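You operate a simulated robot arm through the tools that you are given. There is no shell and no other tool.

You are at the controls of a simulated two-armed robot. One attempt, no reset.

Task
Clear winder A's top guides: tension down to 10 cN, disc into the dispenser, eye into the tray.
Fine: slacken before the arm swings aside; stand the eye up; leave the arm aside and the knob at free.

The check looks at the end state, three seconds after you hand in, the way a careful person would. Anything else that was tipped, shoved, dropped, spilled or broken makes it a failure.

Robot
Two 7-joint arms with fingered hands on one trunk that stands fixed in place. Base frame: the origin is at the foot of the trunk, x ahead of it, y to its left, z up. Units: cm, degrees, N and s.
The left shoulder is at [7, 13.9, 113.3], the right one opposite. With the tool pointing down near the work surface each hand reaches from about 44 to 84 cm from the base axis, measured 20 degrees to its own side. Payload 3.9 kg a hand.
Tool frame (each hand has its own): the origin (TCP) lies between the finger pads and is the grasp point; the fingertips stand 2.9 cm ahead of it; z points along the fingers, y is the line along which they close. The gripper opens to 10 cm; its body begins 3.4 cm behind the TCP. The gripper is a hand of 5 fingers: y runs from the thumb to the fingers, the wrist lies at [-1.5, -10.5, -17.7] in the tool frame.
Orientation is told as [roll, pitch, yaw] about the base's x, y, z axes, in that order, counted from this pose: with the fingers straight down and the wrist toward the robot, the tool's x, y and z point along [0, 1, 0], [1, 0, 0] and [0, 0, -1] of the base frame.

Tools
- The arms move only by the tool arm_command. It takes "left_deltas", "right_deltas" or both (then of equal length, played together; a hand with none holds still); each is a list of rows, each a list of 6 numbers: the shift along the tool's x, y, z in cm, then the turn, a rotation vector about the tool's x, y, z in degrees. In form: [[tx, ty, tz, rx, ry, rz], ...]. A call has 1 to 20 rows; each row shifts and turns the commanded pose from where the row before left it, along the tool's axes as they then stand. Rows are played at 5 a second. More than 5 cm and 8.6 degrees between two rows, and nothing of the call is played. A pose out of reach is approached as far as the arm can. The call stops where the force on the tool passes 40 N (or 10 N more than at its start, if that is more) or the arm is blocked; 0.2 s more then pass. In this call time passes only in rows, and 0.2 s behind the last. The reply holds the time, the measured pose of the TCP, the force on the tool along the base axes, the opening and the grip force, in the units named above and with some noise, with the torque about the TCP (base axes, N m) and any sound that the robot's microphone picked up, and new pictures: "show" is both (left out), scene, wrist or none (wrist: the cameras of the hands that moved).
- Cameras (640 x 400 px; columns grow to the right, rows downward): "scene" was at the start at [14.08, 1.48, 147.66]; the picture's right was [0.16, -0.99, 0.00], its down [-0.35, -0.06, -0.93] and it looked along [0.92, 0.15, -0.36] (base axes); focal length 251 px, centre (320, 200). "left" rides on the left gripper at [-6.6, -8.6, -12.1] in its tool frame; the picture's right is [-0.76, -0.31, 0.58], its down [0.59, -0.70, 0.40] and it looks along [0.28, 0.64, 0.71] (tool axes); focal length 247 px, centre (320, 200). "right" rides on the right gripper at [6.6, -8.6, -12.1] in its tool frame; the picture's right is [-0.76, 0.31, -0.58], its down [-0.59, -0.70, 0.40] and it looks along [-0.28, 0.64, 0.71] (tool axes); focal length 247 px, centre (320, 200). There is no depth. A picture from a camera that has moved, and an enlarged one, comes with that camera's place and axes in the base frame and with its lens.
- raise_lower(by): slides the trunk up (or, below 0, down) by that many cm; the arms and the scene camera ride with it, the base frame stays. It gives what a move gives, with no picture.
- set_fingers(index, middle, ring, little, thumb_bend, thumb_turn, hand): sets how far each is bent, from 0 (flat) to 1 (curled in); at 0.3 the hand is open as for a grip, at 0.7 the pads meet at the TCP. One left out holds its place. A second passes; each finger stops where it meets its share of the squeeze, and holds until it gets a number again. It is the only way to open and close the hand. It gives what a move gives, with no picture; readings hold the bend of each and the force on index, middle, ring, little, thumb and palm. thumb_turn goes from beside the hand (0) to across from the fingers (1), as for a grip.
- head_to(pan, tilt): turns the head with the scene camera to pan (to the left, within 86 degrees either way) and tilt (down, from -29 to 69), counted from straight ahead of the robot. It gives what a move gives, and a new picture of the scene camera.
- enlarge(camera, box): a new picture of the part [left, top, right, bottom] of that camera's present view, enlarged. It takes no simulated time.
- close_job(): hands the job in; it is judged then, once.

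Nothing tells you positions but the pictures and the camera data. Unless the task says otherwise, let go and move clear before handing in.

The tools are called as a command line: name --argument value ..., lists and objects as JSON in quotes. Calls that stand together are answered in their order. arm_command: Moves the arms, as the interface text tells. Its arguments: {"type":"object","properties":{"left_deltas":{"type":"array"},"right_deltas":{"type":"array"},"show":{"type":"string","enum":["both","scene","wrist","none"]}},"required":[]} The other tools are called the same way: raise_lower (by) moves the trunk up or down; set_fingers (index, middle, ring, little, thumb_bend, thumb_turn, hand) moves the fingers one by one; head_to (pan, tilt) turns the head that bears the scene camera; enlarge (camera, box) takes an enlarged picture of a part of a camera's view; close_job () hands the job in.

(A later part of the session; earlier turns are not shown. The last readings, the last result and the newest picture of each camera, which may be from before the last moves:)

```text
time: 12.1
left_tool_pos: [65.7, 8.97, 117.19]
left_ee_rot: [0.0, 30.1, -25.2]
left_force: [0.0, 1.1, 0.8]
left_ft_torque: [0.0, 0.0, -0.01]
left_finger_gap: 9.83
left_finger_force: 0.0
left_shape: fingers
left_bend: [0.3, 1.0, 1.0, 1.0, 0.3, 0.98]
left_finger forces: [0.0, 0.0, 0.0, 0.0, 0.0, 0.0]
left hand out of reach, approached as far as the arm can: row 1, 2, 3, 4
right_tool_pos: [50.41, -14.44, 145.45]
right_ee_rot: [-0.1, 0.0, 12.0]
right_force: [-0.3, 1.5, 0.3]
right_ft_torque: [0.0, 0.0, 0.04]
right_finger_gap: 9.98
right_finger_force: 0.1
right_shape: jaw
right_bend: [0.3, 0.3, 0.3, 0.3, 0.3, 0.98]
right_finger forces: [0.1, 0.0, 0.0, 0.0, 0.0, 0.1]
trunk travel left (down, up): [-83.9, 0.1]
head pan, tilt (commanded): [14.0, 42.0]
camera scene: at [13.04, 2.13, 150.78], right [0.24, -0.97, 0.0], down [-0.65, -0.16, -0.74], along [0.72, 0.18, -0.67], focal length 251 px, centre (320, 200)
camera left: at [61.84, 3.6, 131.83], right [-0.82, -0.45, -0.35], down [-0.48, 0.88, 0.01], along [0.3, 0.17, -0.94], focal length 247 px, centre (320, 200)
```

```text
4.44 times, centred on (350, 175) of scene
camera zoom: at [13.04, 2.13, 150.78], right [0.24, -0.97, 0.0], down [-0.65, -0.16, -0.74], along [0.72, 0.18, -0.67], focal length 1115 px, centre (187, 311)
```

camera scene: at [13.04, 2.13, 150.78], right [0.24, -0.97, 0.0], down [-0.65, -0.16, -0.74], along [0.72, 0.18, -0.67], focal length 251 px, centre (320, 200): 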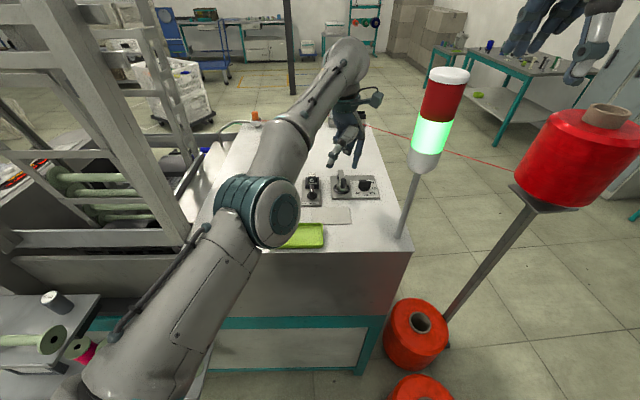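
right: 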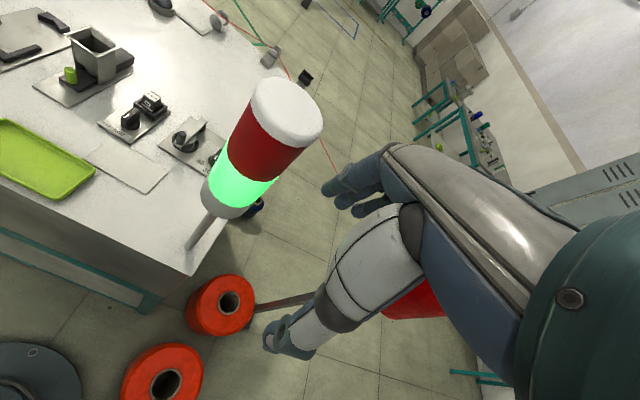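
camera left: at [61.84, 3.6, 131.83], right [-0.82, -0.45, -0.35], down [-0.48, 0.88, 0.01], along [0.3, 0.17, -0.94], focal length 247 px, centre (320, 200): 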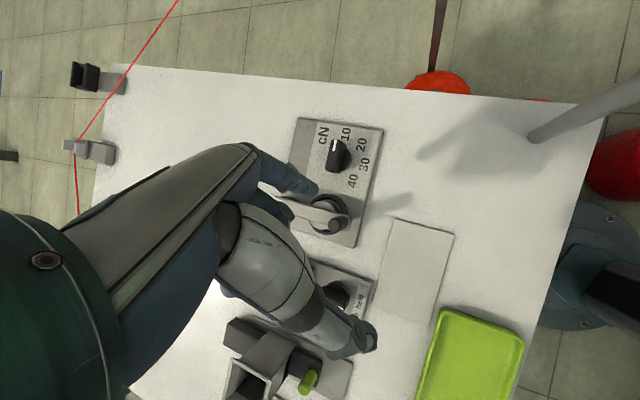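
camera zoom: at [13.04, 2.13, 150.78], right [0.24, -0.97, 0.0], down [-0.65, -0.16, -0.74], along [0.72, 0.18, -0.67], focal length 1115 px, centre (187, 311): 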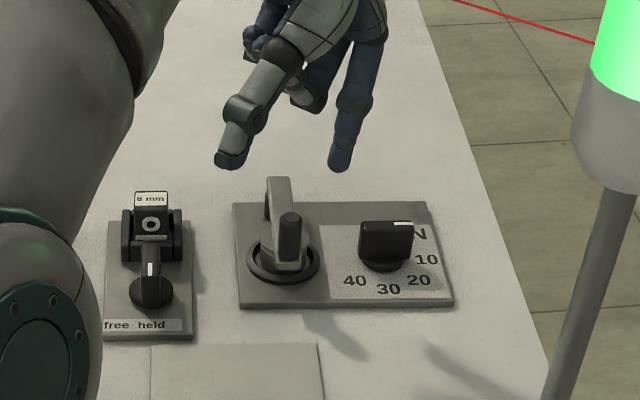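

enlarge --camera "left" --box '[300, 110, 390, 190]'

enlarge --camera "scene" --box '[345, 165, 385, 205]'

```text
5.00 times, centred on (345, 150) of left
camera zoom: at [61.84, 3.6, 131.83], right [-0.82, -0.45, -0.35], down [-0.48, 0.88, 0.01], along [0.3, 0.17, -0.94], focal length 1235 px, centre (195, 450)
```

zoom: 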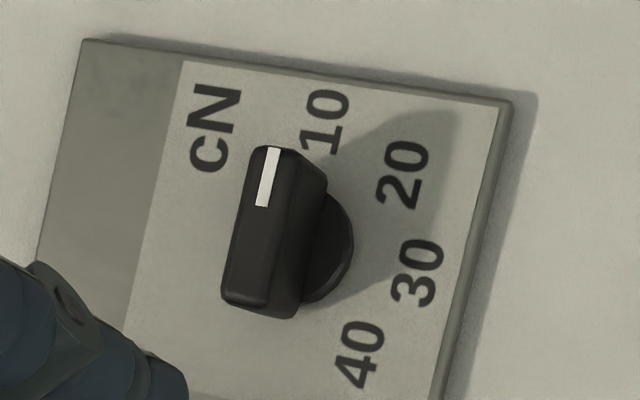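

```text
10.00 times, centred on (365, 185) of scene
camera zoom: at [13.04, 2.13, 150.78], right [0.24, -0.97, 0.0], down [-0.65, -0.16, -0.74], along [0.72, 0.18, -0.67], focal length 2508 px, centre (-130, 350)
```

zoom: 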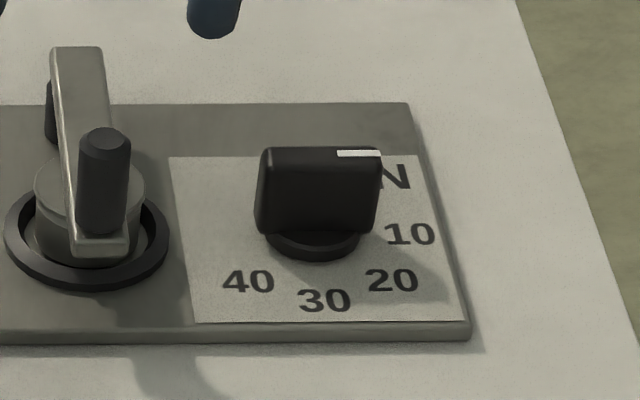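

The tension pointer reads 10. Next is the eye: its knob is at about (63.8, 17.1), pointing straight to "held"; "free" is about 45° to the left. I'll bring the index to the right side of that pointer.

arm_command --left_deltas '[[0, -1.0, -1.73, 0, 0, 0], [1.557, -2.467, 1.43, 0, 0, 0], [1.557, -2.467, 1.43, 0, 0, 0], [1.557, -2.467, 1.43, 0, 0, 0]]'

enlarge --camera "left" --box '[230, 110, 400, 280]'

enlarge --camera "scene" --box '[260, 120, 360, 220]'

```text
time: 13.1
left_tool_pos: [59.34, 17.54, 119.0]
left_ee_rot: [0.0, 30.0, -25.1]
left_force: [0.0, 0.5, -0.7]
left_ft_torque: [-0.02, 0.0, 0.0]
left_finger_gap: 9.85
left_finger_force: 0.0
left_shape: fingers
left_bend: [0.3, 1.0, 1.0, 1.0, 0.3, 0.98]
left_finger forces: [0.0, 0.0, 0.1, 0.0, 0.1, 0.1]
left hand out of reach, approached as far as the arm can: row 1
right_tool_pos: [50.27, -14.39, 145.41]
right_ee_rot: [0.0, -0.1, 11.9]
right_force: [-0.7, 0.3, 0.5]
right_ft_torque: [0.01, 0.0, -0.01]
right_finger_gap: 9.95
right_finger_force: 0.0
right_shape: jaw
right_bend: [0.3, 0.3, 0.3, 0.3, 0.3, 0.98]
right_finger forces: [0.1, 0.1, 0.0, 0.0, 0.0, 0.0]
trunk travel left (down, up): [-83.9, 0.1]
head pan, tilt (commanded): [14.0, 42.0]
camera scene: at [12.88, 2.12, 150.79], right [0.24, -0.97, 0.0], down [-0.65, -0.16, -0.74], along [0.72, 0.18, -0.67], focal length 251 px, centre (320, 200)
camera left: at [55.36, 12.22, 133.63], right [-0.82, -0.45, -0.35], down [-0.48, 0.88, 0.0], along [0.3, 0.17, -0.94], focal length 247 px, centre (320, 200)
```

scene: 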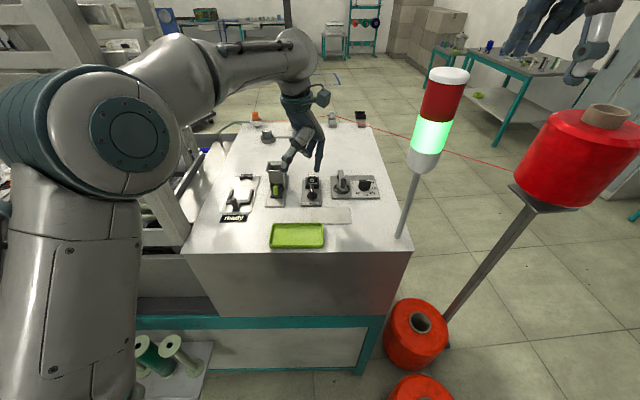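
left: 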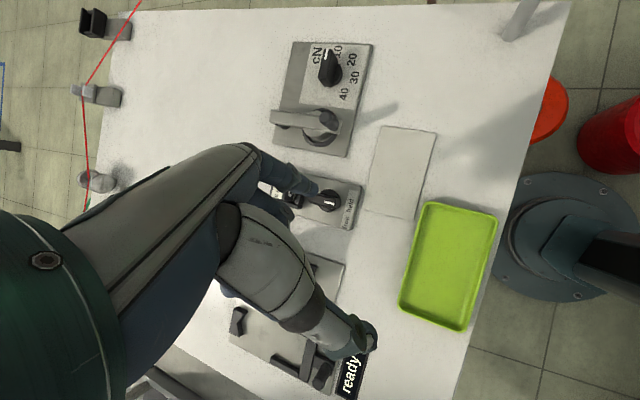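

```text
2.35 times, centred on (315, 195) of left
camera zoom: at [55.36, 12.22, 133.63], right [-0.82, -0.45, -0.35], down [-0.48, 0.88, 0.0], along [0.3, 0.17, -0.94], focal length 581 px, centre (332, 212)
```

zoom: 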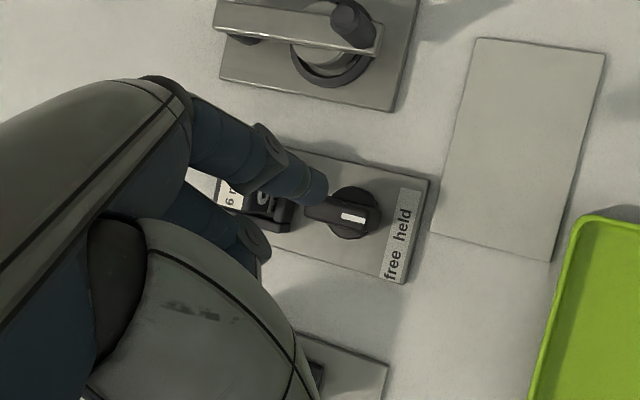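

```text
4.00 times, centred on (310, 170) of scene
camera zoom: at [12.88, 2.12, 150.79], right [0.24, -0.97, 0.0], down [-0.65, -0.16, -0.74], along [0.72, 0.18, -0.67], focal length 1003 px, centre (360, 320)
```

zoom: 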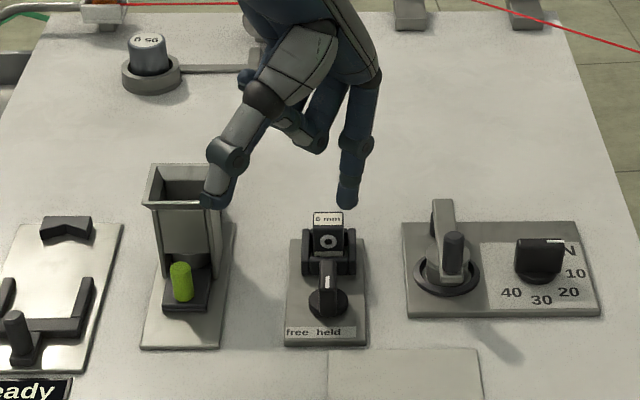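

Hand is above the eye knob. I'll shift slightly right, descend, and check before pushing.

arm_command --left_deltas '[[-0.42, 0.645, -0.372, 0, 0, 0], [0, 1.0, 1.732, 0, 0, 0], [0, 1.0, 1.732, 0, 0, 0], [0, 1.0, 1.732, 0, 0, 0], [0, 0.75, 1.3, 0, 0, 0]]'

enlarge --camera "left" --box '[230, 110, 400, 280]'

enlarge --camera "scene" --box '[260, 140, 360, 220]'

```text
time: 14.3
left_tool_pos: [60.09, 16.63, 111.28]
left_ee_rot: [0.0, 30.0, -25.2]
left_force: [0.1, -0.2, 0.1]
left_ft_torque: [-0.01, 0.0, -0.02]
left_finger_gap: 9.86
left_finger_force: 0.0
left_shape: fingers
left_bend: [0.3, 1.0, 1.0, 1.0, 0.3, 0.98]
left_finger forces: [0.0, 0.1, 0.0, 0.0, 0.0, 0.0]
right_tool_pos: [50.31, -14.52, 145.37]
right_ee_rot: [0.0, 0.0, 12.0]
right_force: [-0.5, -0.1, -0.4]
right_ft_torque: [0.0, 0.0, 0.01]
right_finger_gap: 10.0
right_finger_force: 0.1
right_shape: jaw
right_bend: [0.3, 0.3, 0.3, 0.3, 0.3, 0.98]
right_finger forces: [0.0, 0.0, 0.0, 0.1, 0.0, 0.0]
trunk travel left (down, up): [-83.9, 0.1]
head pan, tilt (commanded): [14.0, 42.0]
camera scene: at [13.02, 2.05, 150.79], right [0.24, -0.97, 0.0], down [-0.65, -0.16, -0.74], along [0.72, 0.18, -0.67], focal length 251 px, centre (320, 200)
camera left: at [56.06, 11.4, 126.09], right [-0.82, -0.45, -0.35], down [-0.48, 0.88, 0.01], along [0.3, 0.17, -0.94], focal length 247 px, centre (320, 200)
```

scene: 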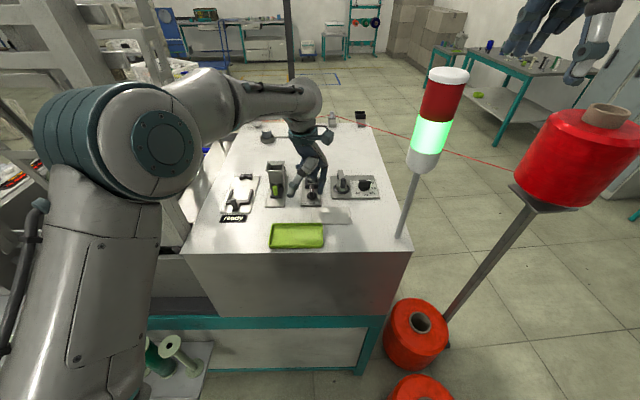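
left: 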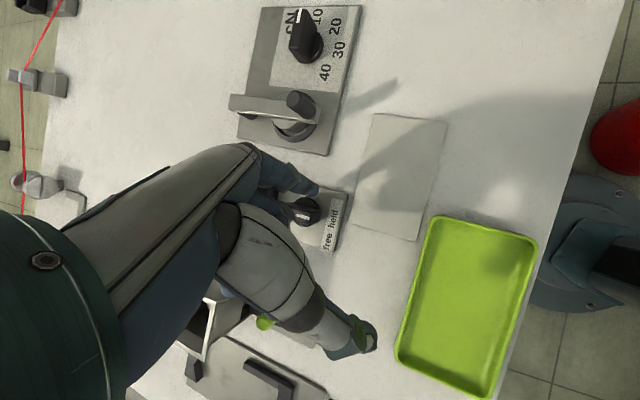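

```text
2.35 times, centred on (315, 195) of left
camera zoom: at [56.06, 11.4, 126.09], right [-0.82, -0.45, -0.35], down [-0.48, 0.88, 0.01], along [0.3, 0.17, -0.94], focal length 581 px, centre (332, 212)
```

zoom: 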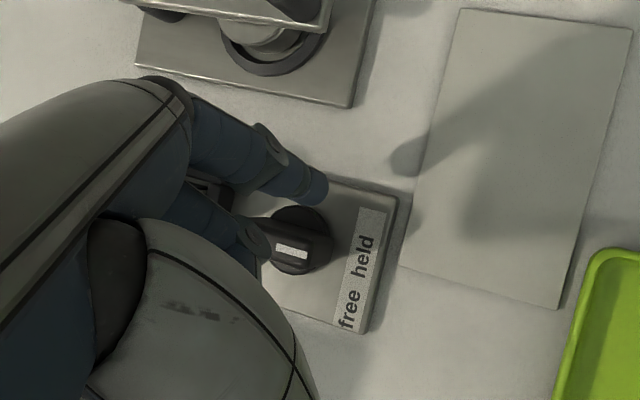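

```text
5.00 times, centred on (310, 180) of scene
camera zoom: at [13.02, 2.05, 150.79], right [0.24, -0.97, 0.0], down [-0.65, -0.16, -0.74], along [0.72, 0.18, -0.67], focal length 1254 px, centre (370, 300)
```

zoom: 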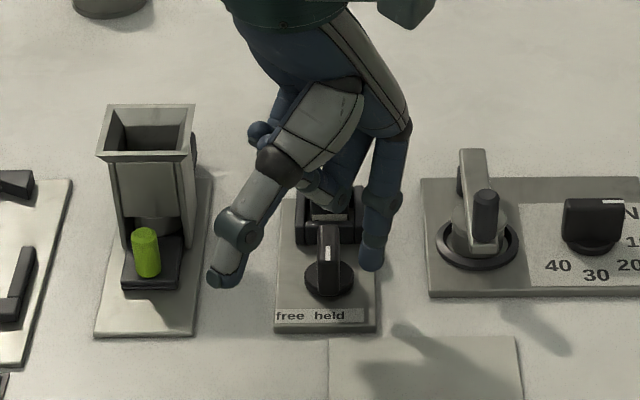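

arm_command --left_deltas '[[0, 0.3, 0.52, 0, 0, 0], [0.318, -0.44, 0.254, 0, 0, 0], [0.318, -0.44, 0.254, 0, 0, 0], [0.192, -0.455, 0.262, 0, 0, 0]]'

enlarge --camera "left" --box '[230, 110, 400, 280]'

enlarge --camera "scene" --box '[260, 140, 360, 220]'

```text
time: 15.3
left_tool_pos: [59.13, 17.89, 110.73]
left_ee_rot: [0.0, 29.9, -25.0]
left_force: [1.6, -2.3, 1.4]
left_ft_torque: [-0.13, -0.1, -0.05]
left_finger_gap: 10.13
left_finger_force: 0.8
left_shape: fingers
left_bend: [0.29, 1.0, 1.0, 1.0, 0.3, 0.98]
left_finger forces: [2.3, 0.0, 0.0, 0.0, 0.0, 0.0]
right_tool_pos: [50.39, -14.59, 145.36]
right_ee_rot: [0.0, 0.0, 11.9]
right_force: [-0.3, 0.1, -0.3]
right_ft_torque: [0.02, 0.01, 0.01]
right_finger_gap: 9.96
right_finger_force: 0.1
right_shape: jaw
right_bend: [0.3, 0.3, 0.3, 0.3, 0.3, 0.98]
right_finger forces: [0.0, 0.1, 0.0, 0.0, 0.1, 0.0]
trunk travel left (down, up): [-83.9, 0.1]
head pan, tilt (commanded): [14.0, 42.0]
camera scene: at [13.05, 1.92, 150.79], right [0.24, -0.97, 0.0], down [-0.65, -0.16, -0.74], along [0.72, 0.18, -0.67], focal length 251 px, centre (320, 200)
camera left: at [55.02, 12.69, 125.46], right [-0.82, -0.45, -0.35], down [-0.48, 0.88, 0.01], along [0.3, 0.17, -0.94], focal length 247 px, centre (320, 200)
```

scene: 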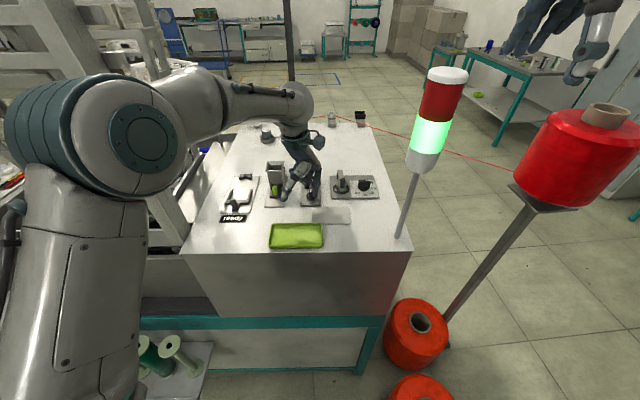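
left: 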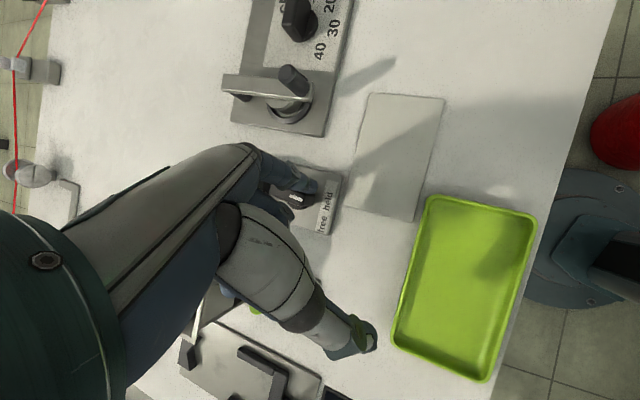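

```text
2.35 times, centred on (315, 195) of left
camera zoom: at [55.02, 12.69, 125.46], right [-0.82, -0.45, -0.35], down [-0.48, 0.88, 0.01], along [0.3, 0.17, -0.94], focal length 581 px, centre (332, 212)
```

zoom: 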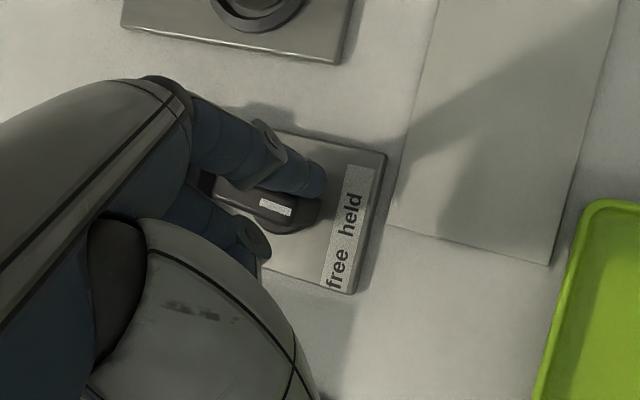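

```text
5.00 times, centred on (310, 180) of scene
camera zoom: at [13.05, 1.92, 150.79], right [0.24, -0.97, 0.0], down [-0.65, -0.16, -0.74], along [0.72, 0.18, -0.67], focal length 1254 px, centre (370, 300)
```

zoom: 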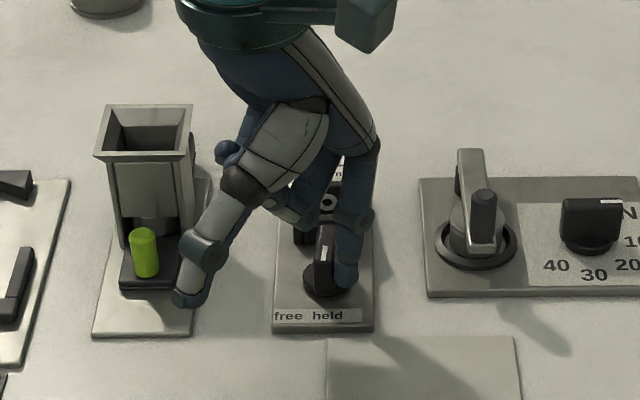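

arm_command --left_deltas '[[0.322, -0.396, 0.228, 0, 0, 0], [0.36, -0.36, 0.2, 0, 0, 0]]'

enlarge --camera "left" --box '[230, 110, 400, 280]'

enlarge --camera "scene" --box '[260, 140, 360, 220]'

```text
time: 15.9
left_tool_pos: [58.45, 19.32, 110.74]
left_ee_rot: [0.1, 30.1, -25.1]
left_force: [-1.2, -0.2, -0.9]
left_ft_torque: [-0.01, -0.04, -0.02]
left_finger_gap: 9.87
left_finger_force: 0.2
left_shape: fingers
left_bend: [0.3, 1.0, 1.0, 1.0, 0.3, 0.98]
left_finger forces: [0.4, 0.1, 0.1, 0.0, 0.0, 0.0]
right_tool_pos: [50.36, -14.38, 145.47]
right_ee_rot: [0.0, 0.0, 12.0]
right_force: [0.2, 0.7, 1.0]
right_ft_torque: [-0.01, -0.02, -0.03]
right_finger_gap: 9.96
right_finger_force: 0.0
right_shape: jaw
right_bend: [0.3, 0.3, 0.3, 0.3, 0.3, 0.98]
right_finger forces: [0.1, 0.0, 0.1, 0.0, 0.0, 0.0]
trunk travel left (down, up): [-83.9, 0.1]
head pan, tilt (commanded): [14.0, 42.0]
camera scene: at [12.99, 2.05, 150.79], right [0.24, -0.97, 0.0], down [-0.65, -0.16, -0.74], along [0.72, 0.18, -0.67], focal length 251 px, centre (320, 200)
camera left: at [54.46, 13.87, 125.43], right [-0.82, -0.45, -0.35], down [-0.48, 0.88, 0.01], along [0.3, 0.17, -0.94], focal length 247 px, centre (320, 200)
```

scene: 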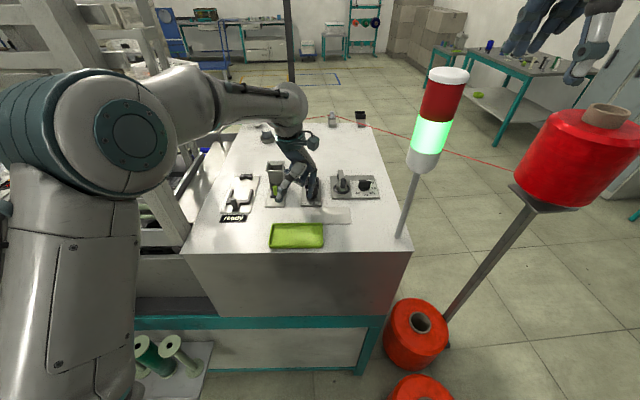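
left: 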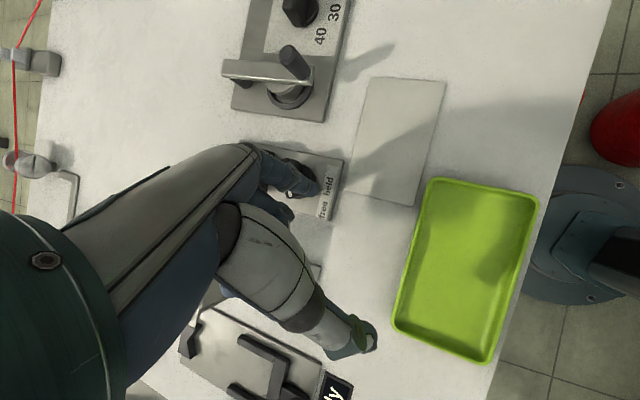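

```text
2.35 times, centred on (315, 195) of left
camera zoom: at [54.46, 13.87, 125.43], right [-0.82, -0.45, -0.35], down [-0.48, 0.88, 0.01], along [0.3, 0.17, -0.94], focal length 581 px, centre (332, 212)
```

zoom: 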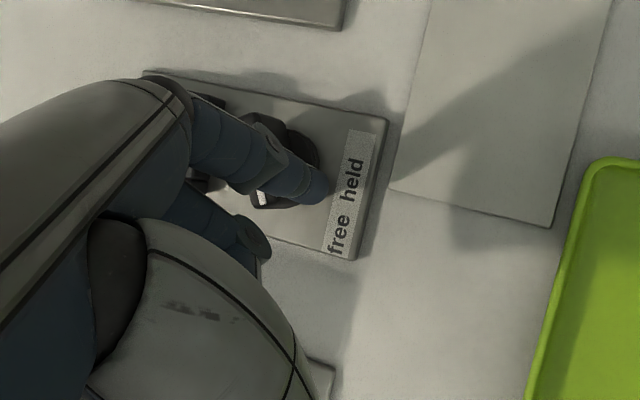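

```text
5.00 times, centred on (310, 180) of scene
camera zoom: at [12.99, 2.05, 150.79], right [0.24, -0.97, 0.0], down [-0.65, -0.16, -0.74], along [0.72, 0.18, -0.67], focal length 1254 px, centre (370, 300)
```

zoom: 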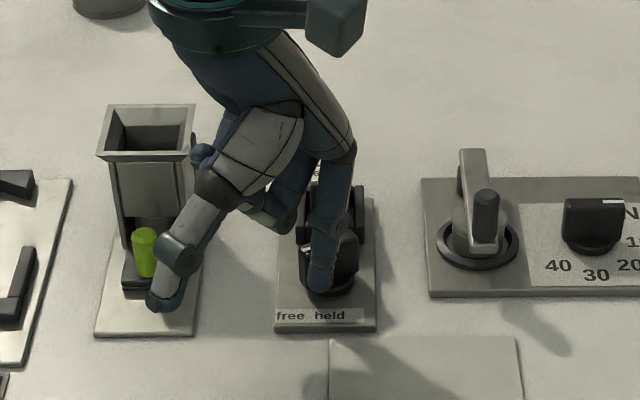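

The knob has turned left. I'll back away and lift to read it.

arm_command --left_deltas '[[-0.64, -0.66, 0.38, 0, 0, 0], [-0.64, -1.4, -1.4, 0, 0, 0], [0, -1.5, -2.6, 0, 0, 0], [0, -1.5, -2.6, 0, 0, 0]]'

enlarge --camera "left" --box '[230, 110, 400, 280]'

enlarge --camera "scene" --box '[280, 160, 340, 220]'

```text
time: 16.9
left_tool_pos: [56.64, 18.46, 118.93]
left_ee_rot: [0.2, 29.9, -25.1]
left_force: [-0.2, -0.3, 0.7]
left_ft_torque: [-0.04, -0.01, -0.03]
left_finger_gap: 9.87
left_finger_force: 0.0
left_shape: fingers
left_bend: [0.3, 1.0, 1.0, 1.0, 0.3, 0.98]
left_finger forces: [0.1, 0.0, 0.0, 0.0, 0.0, 0.0]
right_tool_pos: [50.26, -14.61, 145.42]
right_ee_rot: [0.1, 0.0, 11.9]
right_force: [0.0, -1.0, -0.5]
right_ft_torque: [0.04, -0.01, 0.02]
right_finger_gap: 9.98
right_finger_force: 0.0
right_shape: jaw
right_bend: [0.3, 0.3, 0.3, 0.3, 0.3, 0.98]
right_finger forces: [0.0, 0.0, 0.1, 0.1, 0.0, 0.1]
trunk travel left (down, up): [-83.9, 0.1]
head pan, tilt (commanded): [14.0, 42.0]
camera scene: at [12.95, 2.0, 150.79], right [0.24, -0.97, 0.0], down [-0.65, -0.16, -0.74], along [0.72, 0.18, -0.67], focal length 251 px, centre (320, 200)
camera left: at [52.68, 13.14, 133.49], right [-0.82, -0.45, -0.35], down [-0.48, 0.88, 0.01], along [0.3, 0.17, -0.94], focal length 247 px, centre (320, 200)
```

scene: 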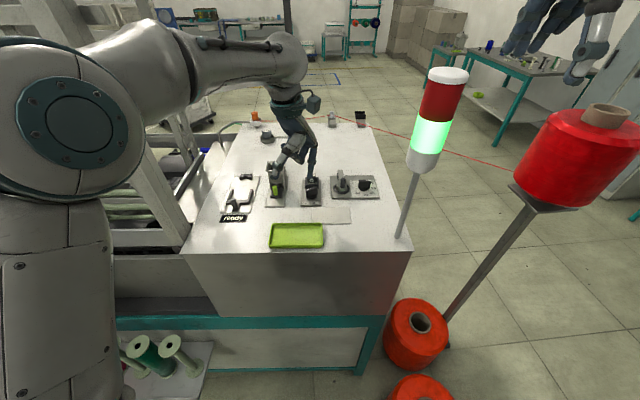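
left: 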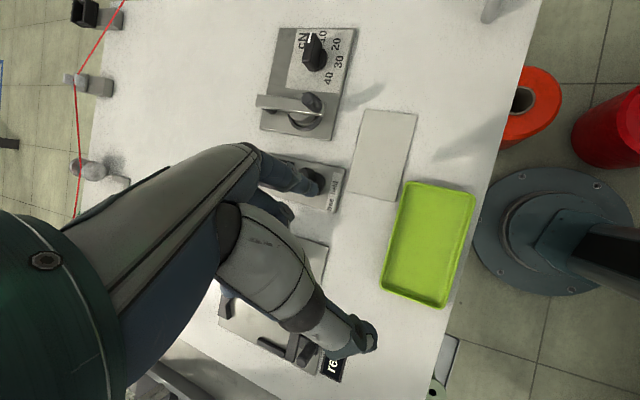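

```text
2.35 times, centred on (315, 195) of left
camera zoom: at [52.68, 13.14, 133.49], right [-0.82, -0.45, -0.35], down [-0.48, 0.88, 0.01], along [0.3, 0.17, -0.94], focal length 581 px, centre (332, 212)
```

zoom: 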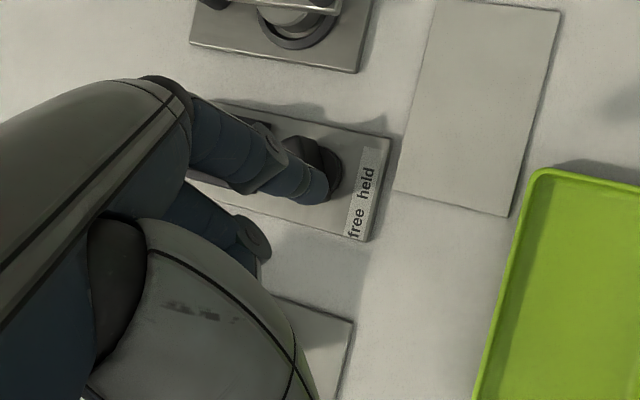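

```text
6.67 times, centred on (310, 190) of scene
camera zoom: at [12.95, 2.0, 150.79], right [0.24, -0.97, 0.0], down [-0.65, -0.16, -0.74], along [0.72, 0.18, -0.67], focal length 1672 px, centre (387, 267)
```

zoom: 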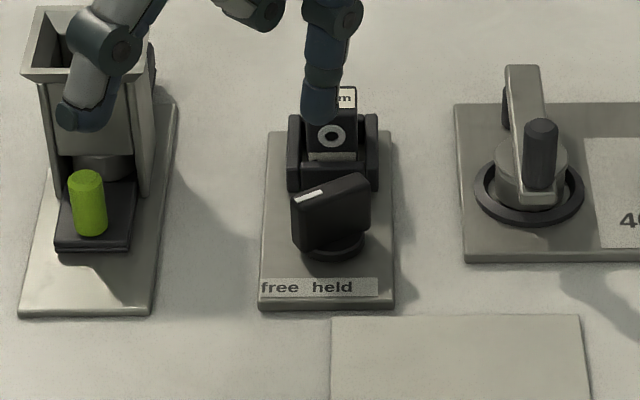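

The free/held knob now points left of "held", about 60° by my estimate; I'll check it from a better view. Next I straighten the hand and turn it so it can pinch the eye from its left and right sides, high above everything.

arm_command --left_deltas '[[0, 0, 0, -7.5, 0, 0], [0, 0, 0, -7.5, 0, 0], [0, 0, 0, -7.5, 0, 0], [0, 0, 0, -7.5, 0, 0], [1.41, 3.39, -0.9, 0, 0, 0], [1.41, 3.39, -0.9, 0, 0, 0], [1.41, 3.39, -0.9, 0, 0, 0], [0, 0, 0, 0, 0, 8.33], [0, 0, 0, 0, 0, 8.33], [0, 0, 0, 0, 0, 8.33], [0, 0, 0, 0, 0, 8.33], [0, 0, 0, 0, 0, 8.33], [0, 0, 0, 0, 0, 8.33]]'

enlarge --camera "scene" --box '[280, 160, 340, 220]'

enlarge --camera "scene" --box '[200, 60, 380, 240]'

```text
time: 19.7
left_tool_pos: [67.7, 17.95, 121.0]
left_ee_rot: [0.0, 0.0, -75.3]
left_force: [0.0, 0.9, -0.2]
left_ft_torque: [-0.03, 0.02, -0.01]
left_finger_gap: 9.84
left_finger_force: 0.1
left_shape: fingers
left_bend: [0.3, 1.0, 1.0, 1.0, 0.3, 0.98]
left_finger forces: [0.1, 0.1, 0.1, 0.0, 0.1, 0.1]
left hand out of reach, approached as far as the arm can: row 13
right_tool_pos: [50.56, -14.6, 145.32]
right_ee_rot: [0.0, -0.1, 12.0]
right_force: [0.1, -0.5, -0.2]
right_ft_torque: [0.01, 0.06, 0.0]
right_finger_gap: 9.98
right_finger_force: 0.2
right_shape: jaw
right_bend: [0.3, 0.3, 0.3, 0.3, 0.3, 0.98]
right_finger forces: [0.1, 0.0, 0.0, 0.0, 0.1, 0.1]
trunk travel left (down, up): [-83.9, 0.1]
head pan, tilt (commanded): [14.0, 42.0]
camera scene: at [13.17, 1.92, 150.77], right [0.24, -0.97, 0.0], down [-0.65, -0.16, -0.74], along [0.72, 0.18, -0.67], focal length 251 px, centre (320, 200)
camera left: at [59.13, 24.64, 133.07], right [-0.81, 0.1, -0.58], down [0.39, 0.83, -0.4], along [0.44, -0.55, -0.71], focal length 247 px, centre (320, 200)
```

scene: 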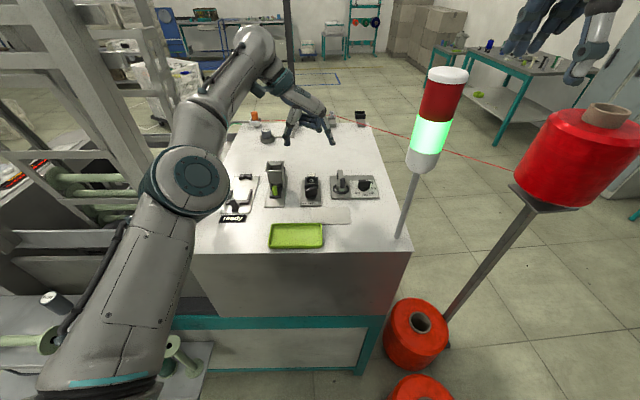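
left: 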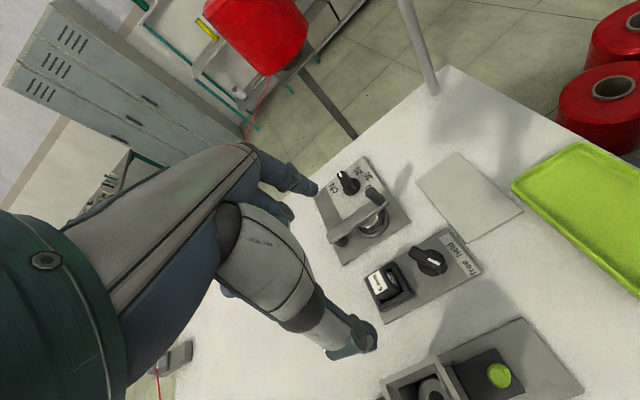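

```text
6.67 times, centred on (310, 190) of scene
camera zoom: at [13.17, 1.92, 150.77], right [0.24, -0.97, 0.0], down [-0.65, -0.16, -0.74], along [0.72, 0.18, -0.67], focal length 1672 px, centre (387, 267)
```

zoom: 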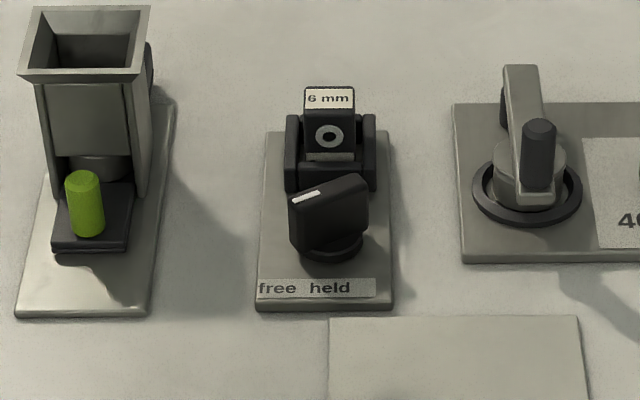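

```text
2.22 times, centred on (290, 150) of scene
camera zoom: at [13.17, 1.92, 150.77], right [0.24, -0.97, 0.0], down [-0.65, -0.16, -0.74], along [0.72, 0.18, -0.67], focal length 557 px, centre (387, 311)
```

zoom: 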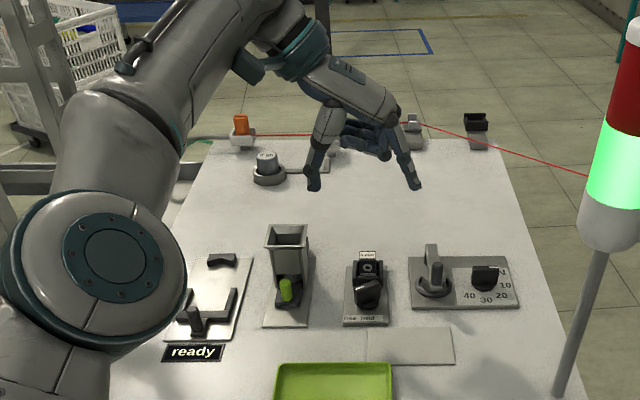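

enlarge --camera "left" --box '[350, 215, 500, 335]'

enlarge --camera "left" --box '[370, 300, 600, 400]'

enlarge --camera "left" --box '[300, 140, 430, 270]'

```text
3.33 times, centred on (425, 275) of left
camera zoom: at [59.13, 24.64, 133.07], right [-0.81, 0.1, -0.58], down [0.39, 0.83, -0.4], along [0.44, -0.55, -0.71], focal length 823 px, centre (-30, -50)
```

zoom: 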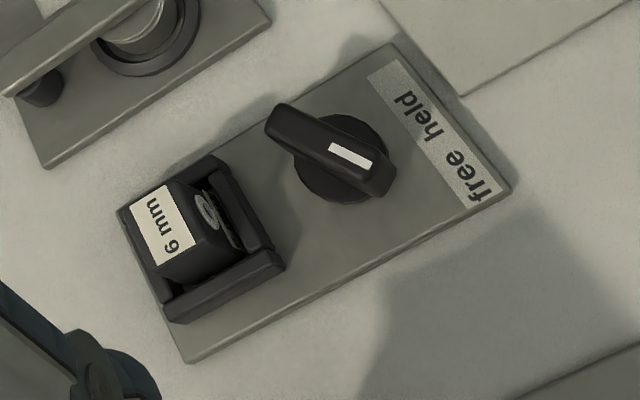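

```text
2.78 times, centred on (485, 350) of left
camera zoom: at [59.13, 24.64, 133.07], right [-0.81, 0.1, -0.58], down [0.39, 0.83, -0.4], along [0.44, -0.55, -0.71], focal length 687 px, centre (-139, -217)
```

zoom: 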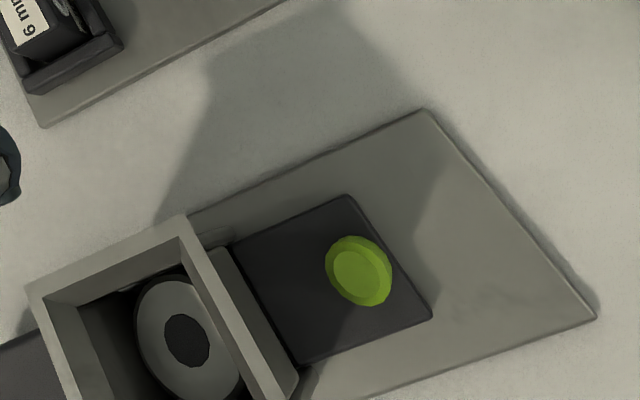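

```text
3.08 times, centred on (365, 205) of left
camera zoom: at [59.13, 24.64, 133.07], right [-0.81, 0.1, -0.58], down [0.39, 0.83, -0.4], along [0.44, -0.55, -0.71], focal length 760 px, centre (182, 185)
```

zoom: 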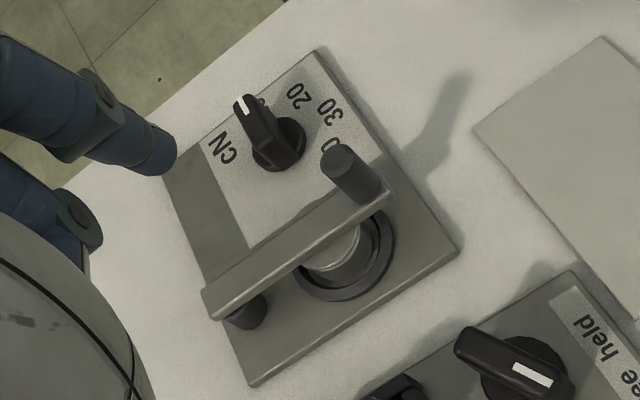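

From here I see the eye block (about 2.2 cm square, top at z ≈ 108.3) in a three-sided cradle, and the dispenser hopper with a disc lying flat inside. I'll form a three-finger pinch (index, middle, thumb) and look at it in the air.

set_fingers --hand "left" --index 0.45 --middle 0.45 --thumb_bend 0.45

enlarge --camera "left" --box '[220, 140, 500, 400]'

enlarge --camera "scene" --box '[250, 70, 370, 220]'

```text
time: 20.7
left_tool_pos: [67.51, 18.05, 121.16]
left_ee_rot: [0.0, 0.0, -75.2]
left_force: [-0.1, -0.4, -0.6]
left_ft_torque: [-0.01, 0.01, 0.01]
left_finger_gap: 6.3
left_finger_force: 0.0
left_shape: fingers
left_bend: [0.45, 0.45, 1.0, 1.0, 0.45, 0.98]
left_finger forces: [0.0, 0.0, 0.0, 0.1, 0.0, 0.0]
right_tool_pos: [50.23, -14.53, 145.35]
right_ee_rot: [0.0, -0.1, 11.9]
right_force: [-0.2, -0.2, 0.7]
right_ft_torque: [-0.01, 0.02, -0.02]
right_finger_gap: 9.99
right_finger_force: 0.0
right_shape: jaw
right_bend: [0.3, 0.3, 0.3, 0.3, 0.3, 0.98]
right_finger forces: [0.1, 0.0, 0.0, 0.1, 0.1, 0.0]
trunk travel left (down, up): [-83.9, 0.1]
head pan, tilt (commanded): [14.0, 42.0]
```

```text
1.54 times, centred on (360, 270) of left
camera zoom: at [58.99, 24.69, 133.16], right [-0.81, 0.1, -0.58], down [0.39, 0.83, -0.4], along [0.44, -0.55, -0.71], focal length 380 px, centre (258, 92)
```

zoom: 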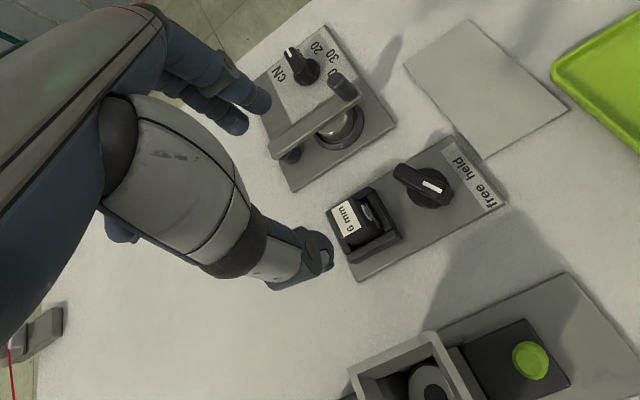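

```text
2.67 times, centred on (310, 145) of scene
camera zoom: at [13.02, 2.0, 150.79], right [0.24, -0.97, 0.0], down [-0.65, -0.16, -0.74], along [0.72, 0.18, -0.67], focal length 669 px, centre (347, 347)
```

zoom: 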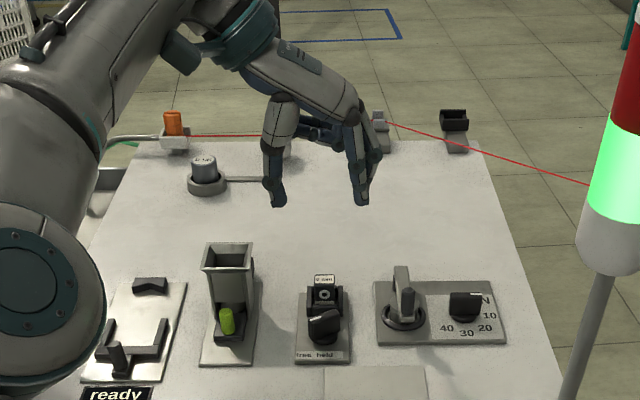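

arm_command --left_deltas '[[1.23, 0, 0.6, 0, 0, 0], [0, 0, 4, 0, 0, 0], [0, 0, 4, 0, 0, 0]]'

enlarge --camera "left" --box '[220, 140, 500, 400]'

enlarge --camera "scene" --box '[260, 110, 360, 220]'

```text
time: 21.5
left_tool_pos: [67.92, 18.4, 112.29]
left_ee_rot: [0.1, 0.0, -75.0]
left_force: [-0.1, 1.1, -0.2]
left_ft_torque: [-0.01, 0.04, 0.02]
left_finger_gap: 6.28
left_finger_force: 0.1
left_shape: fingers
left_bend: [0.45, 0.45, 1.0, 1.0, 0.45, 0.98]
left_finger forces: [0.0, 0.1, 0.0, 0.0, 0.0, 0.0]
left hand out of reach, approached as far as the arm can: row 1
right_tool_pos: [50.44, -14.54, 145.4]
right_ee_rot: [0.1, 0.0, 11.9]
right_force: [0.0, -0.1, -0.2]
right_ft_torque: [-0.01, 0.02, -0.02]
right_finger_gap: 9.99
right_finger_force: 0.0
right_shape: jaw
right_bend: [0.3, 0.3, 0.3, 0.3, 0.3, 0.98]
right_finger forces: [0.1, 0.1, 0.0, 0.1, 0.1, 0.0]
trunk travel left (down, up): [-83.9, 0.1]
head pan, tilt (commanded): [14.0, 42.0]
camera scene: at [13.15, 2.05, 150.78], right [0.24, -0.97, 0.0], down [-0.65, -0.16, -0.74], along [0.72, 0.18, -0.67], focal length 251 px, centre (320, 200)
camera left: at [59.42, 25.06, 124.34], right [-0.81, 0.1, -0.58], down [0.39, 0.83, -0.4], along [0.44, -0.55, -0.71], focal length 247 px, centre (320, 200)
```

scene: 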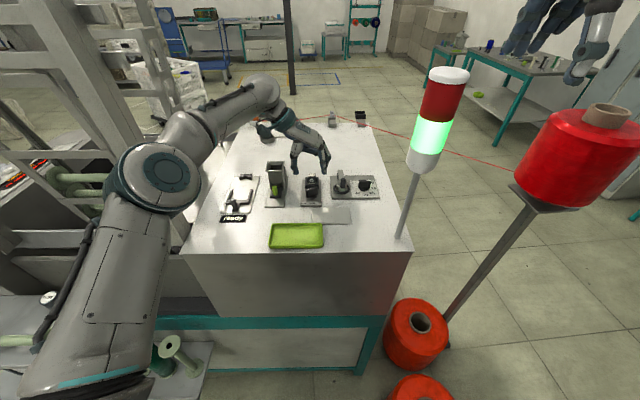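
left: 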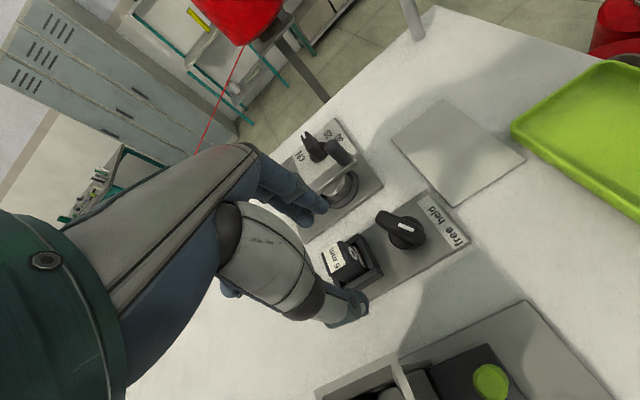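

```text
1.54 times, centred on (360, 270) of left
camera zoom: at [59.42, 25.06, 124.34], right [-0.81, 0.1, -0.58], down [0.39, 0.83, -0.4], along [0.44, -0.55, -0.71], focal length 380 px, centre (258, 92)
```

zoom: 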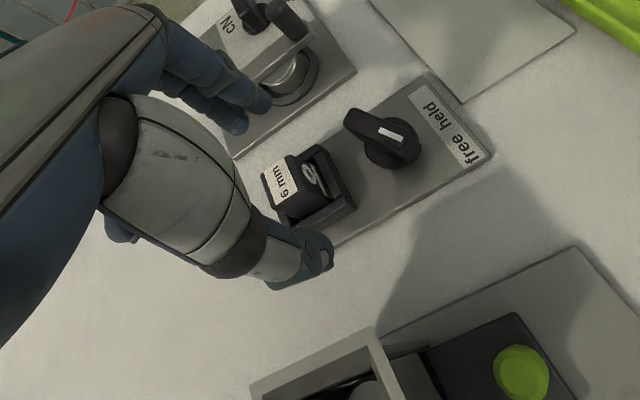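

```text
3.64 times, centred on (310, 165) of scene
camera zoom: at [13.15, 2.05, 150.78], right [0.24, -0.97, 0.0], down [-0.65, -0.16, -0.74], along [0.72, 0.18, -0.67], focal length 912 px, centre (356, 327)
```

zoom: 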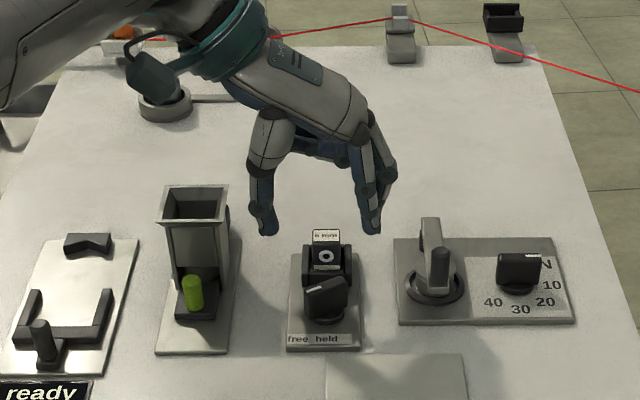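

arm_command --left_deltas '[[0.78, 0.1, 0, 0, 0, 0], [0, 0, 1.3, 0, 0, 0], [0, 0, 1.3, 0, 0, 0]]'

enlarge --camera "left" --box '[260, 180, 420, 340]'

enlarge --camera "scene" --box '[280, 140, 340, 210]'

```text
time: 22.3
left_tool_pos: [68.54, 18.65, 109.85]
left_ee_rot: [0.0, 0.0, -75.1]
left_force: [0.0, -0.8, 0.5]
left_ft_torque: [-0.02, 0.02, -0.02]
left_finger_gap: 6.27
left_finger_force: 0.0
left_shape: fingers
left_bend: [0.45, 0.45, 1.0, 1.0, 0.45, 0.98]
left_finger forces: [0.1, 0.0, 0.0, 0.1, 0.1, 0.1]
right_tool_pos: [50.39, -14.6, 145.29]
right_ee_rot: [0.0, -0.1, 12.0]
right_force: [-0.3, 0.5, 0.0]
right_ft_torque: [0.01, -0.02, -0.01]
right_finger_gap: 9.99
right_finger_force: 0.0
right_shape: jaw
right_bend: [0.3, 0.3, 0.3, 0.3, 0.3, 0.98]
right_finger forces: [0.0, 0.0, 0.0, 0.0, 0.0, 0.0]
trunk travel left (down, up): [-83.9, 0.1]
head pan, tilt (commanded): [14.0, 42.0]
camera scene: at [13.0, 2.03, 150.79], right [0.24, -0.97, 0.0], down [-0.65, -0.16, -0.74], along [0.72, 0.18, -0.67], focal length 251 px, centre (320, 200)
camera left: at [60.08, 25.2, 121.88], right [-0.81, 0.1, -0.58], down [0.39, 0.83, -0.4], along [0.44, -0.55, -0.71], focal length 247 px, centre (320, 200)
```

scene: 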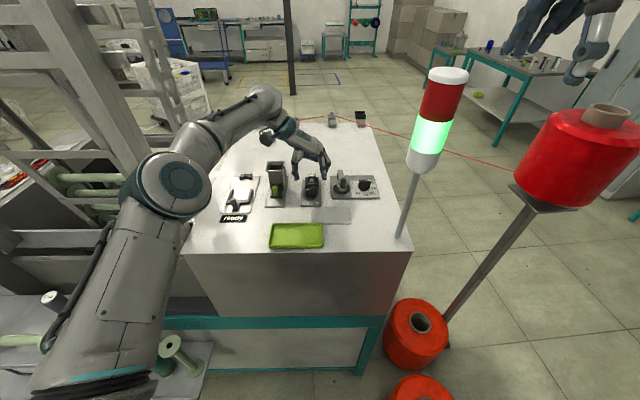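
left: 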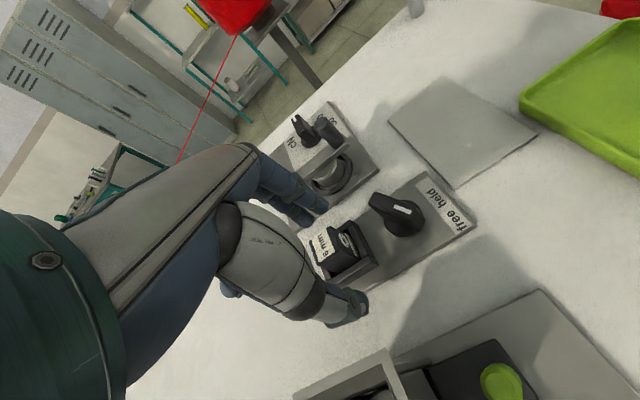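

```text
2.50 times, centred on (340, 260) of left
camera zoom: at [60.08, 25.2, 121.88], right [-0.81, 0.1, -0.58], down [0.39, 0.83, -0.4], along [0.44, -0.55, -0.71], focal length 617 px, centre (270, 50)
```

zoom: 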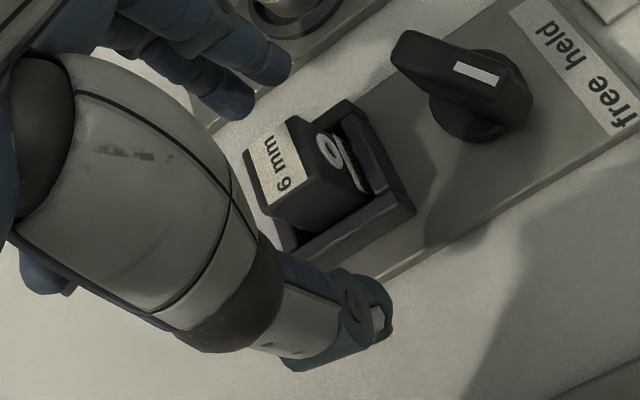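

```text
5.71 times, centred on (310, 175) of scene
camera zoom: at [13.0, 2.03, 150.79], right [0.24, -0.97, 0.0], down [-0.65, -0.16, -0.74], along [0.72, 0.18, -0.67], focal length 1433 px, centre (377, 343)
```

zoom: 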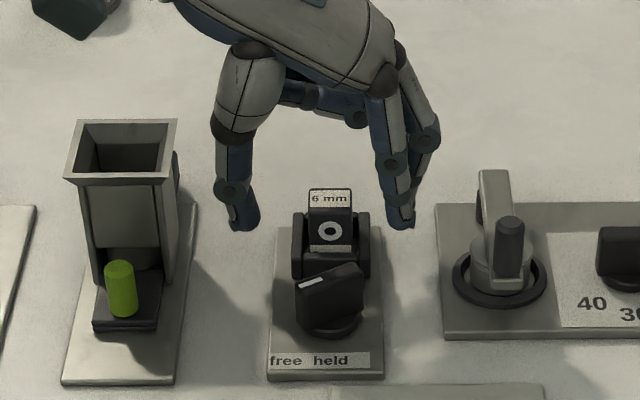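

Fingertips hang just above the cradle walls on both sides of the eye. I'll close onto it gently.

set_fingers --hand "left" --index 0.6 --middle 0.6 --thumb_bend 0.6

enlarge --camera "left" --box '[260, 180, 420, 340]'

enlarge --camera "scene" --box '[280, 140, 340, 210]'

```text
time: 23.3
left_tool_pos: [68.63, 18.62, 109.94]
left_ee_rot: [0.1, 0.0, -75.1]
left_force: [0.6, -0.5, -0.1]
left_ft_torque: [0.03, -0.01, 0.01]
left_finger_gap: 2.64
left_finger_force: 0.3
left_shape: fingers
left_bend: [0.6, 0.6, 1.0, 1.0, 0.6, 0.98]
left_finger forces: [0.0, 0.1, 0.0, 0.0, 0.1, 0.0]
right_tool_pos: [50.35, -14.55, 145.42]
right_ee_rot: [-0.1, 0.0, 11.9]
right_force: [0.5, 1.2, -0.3]
right_ft_torque: [0.02, 0.0, 0.03]
right_finger_gap: 10.01
right_finger_force: 0.0
right_shape: jaw
right_bend: [0.3, 0.3, 0.3, 0.3, 0.3, 0.98]
right_finger forces: [0.0, 0.0, 0.1, 0.0, 0.1, 0.1]
trunk travel left (down, up): [-83.9, 0.1]
head pan, tilt (commanded): [14.0, 42.0]
```

```text
2.50 times, centred on (340, 260) of left
camera zoom: at [60.09, 25.19, 121.91], right [-0.81, 0.1, -0.58], down [0.39, 0.83, -0.4], along [0.44, -0.55, -0.71], focal length 617 px, centre (270, 50)
```

zoom: 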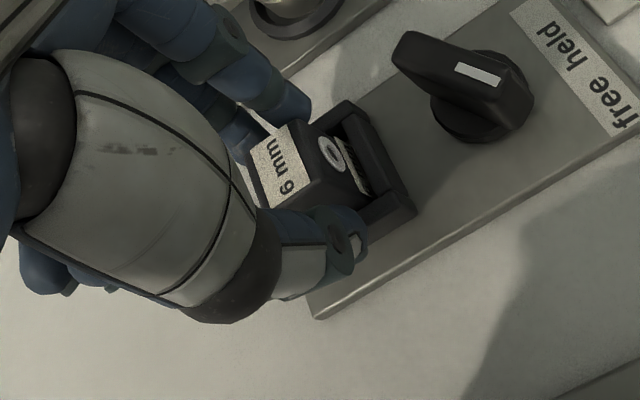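

```text
5.71 times, centred on (310, 175) of scene
camera zoom: at [13.01, 2.01, 150.79], right [0.24, -0.97, 0.0], down [-0.65, -0.16, -0.74], along [0.72, 0.18, -0.67], focal length 1433 px, centre (377, 343)
```

zoom: 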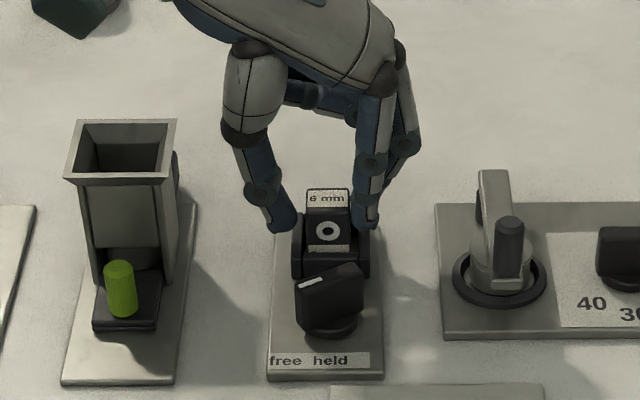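

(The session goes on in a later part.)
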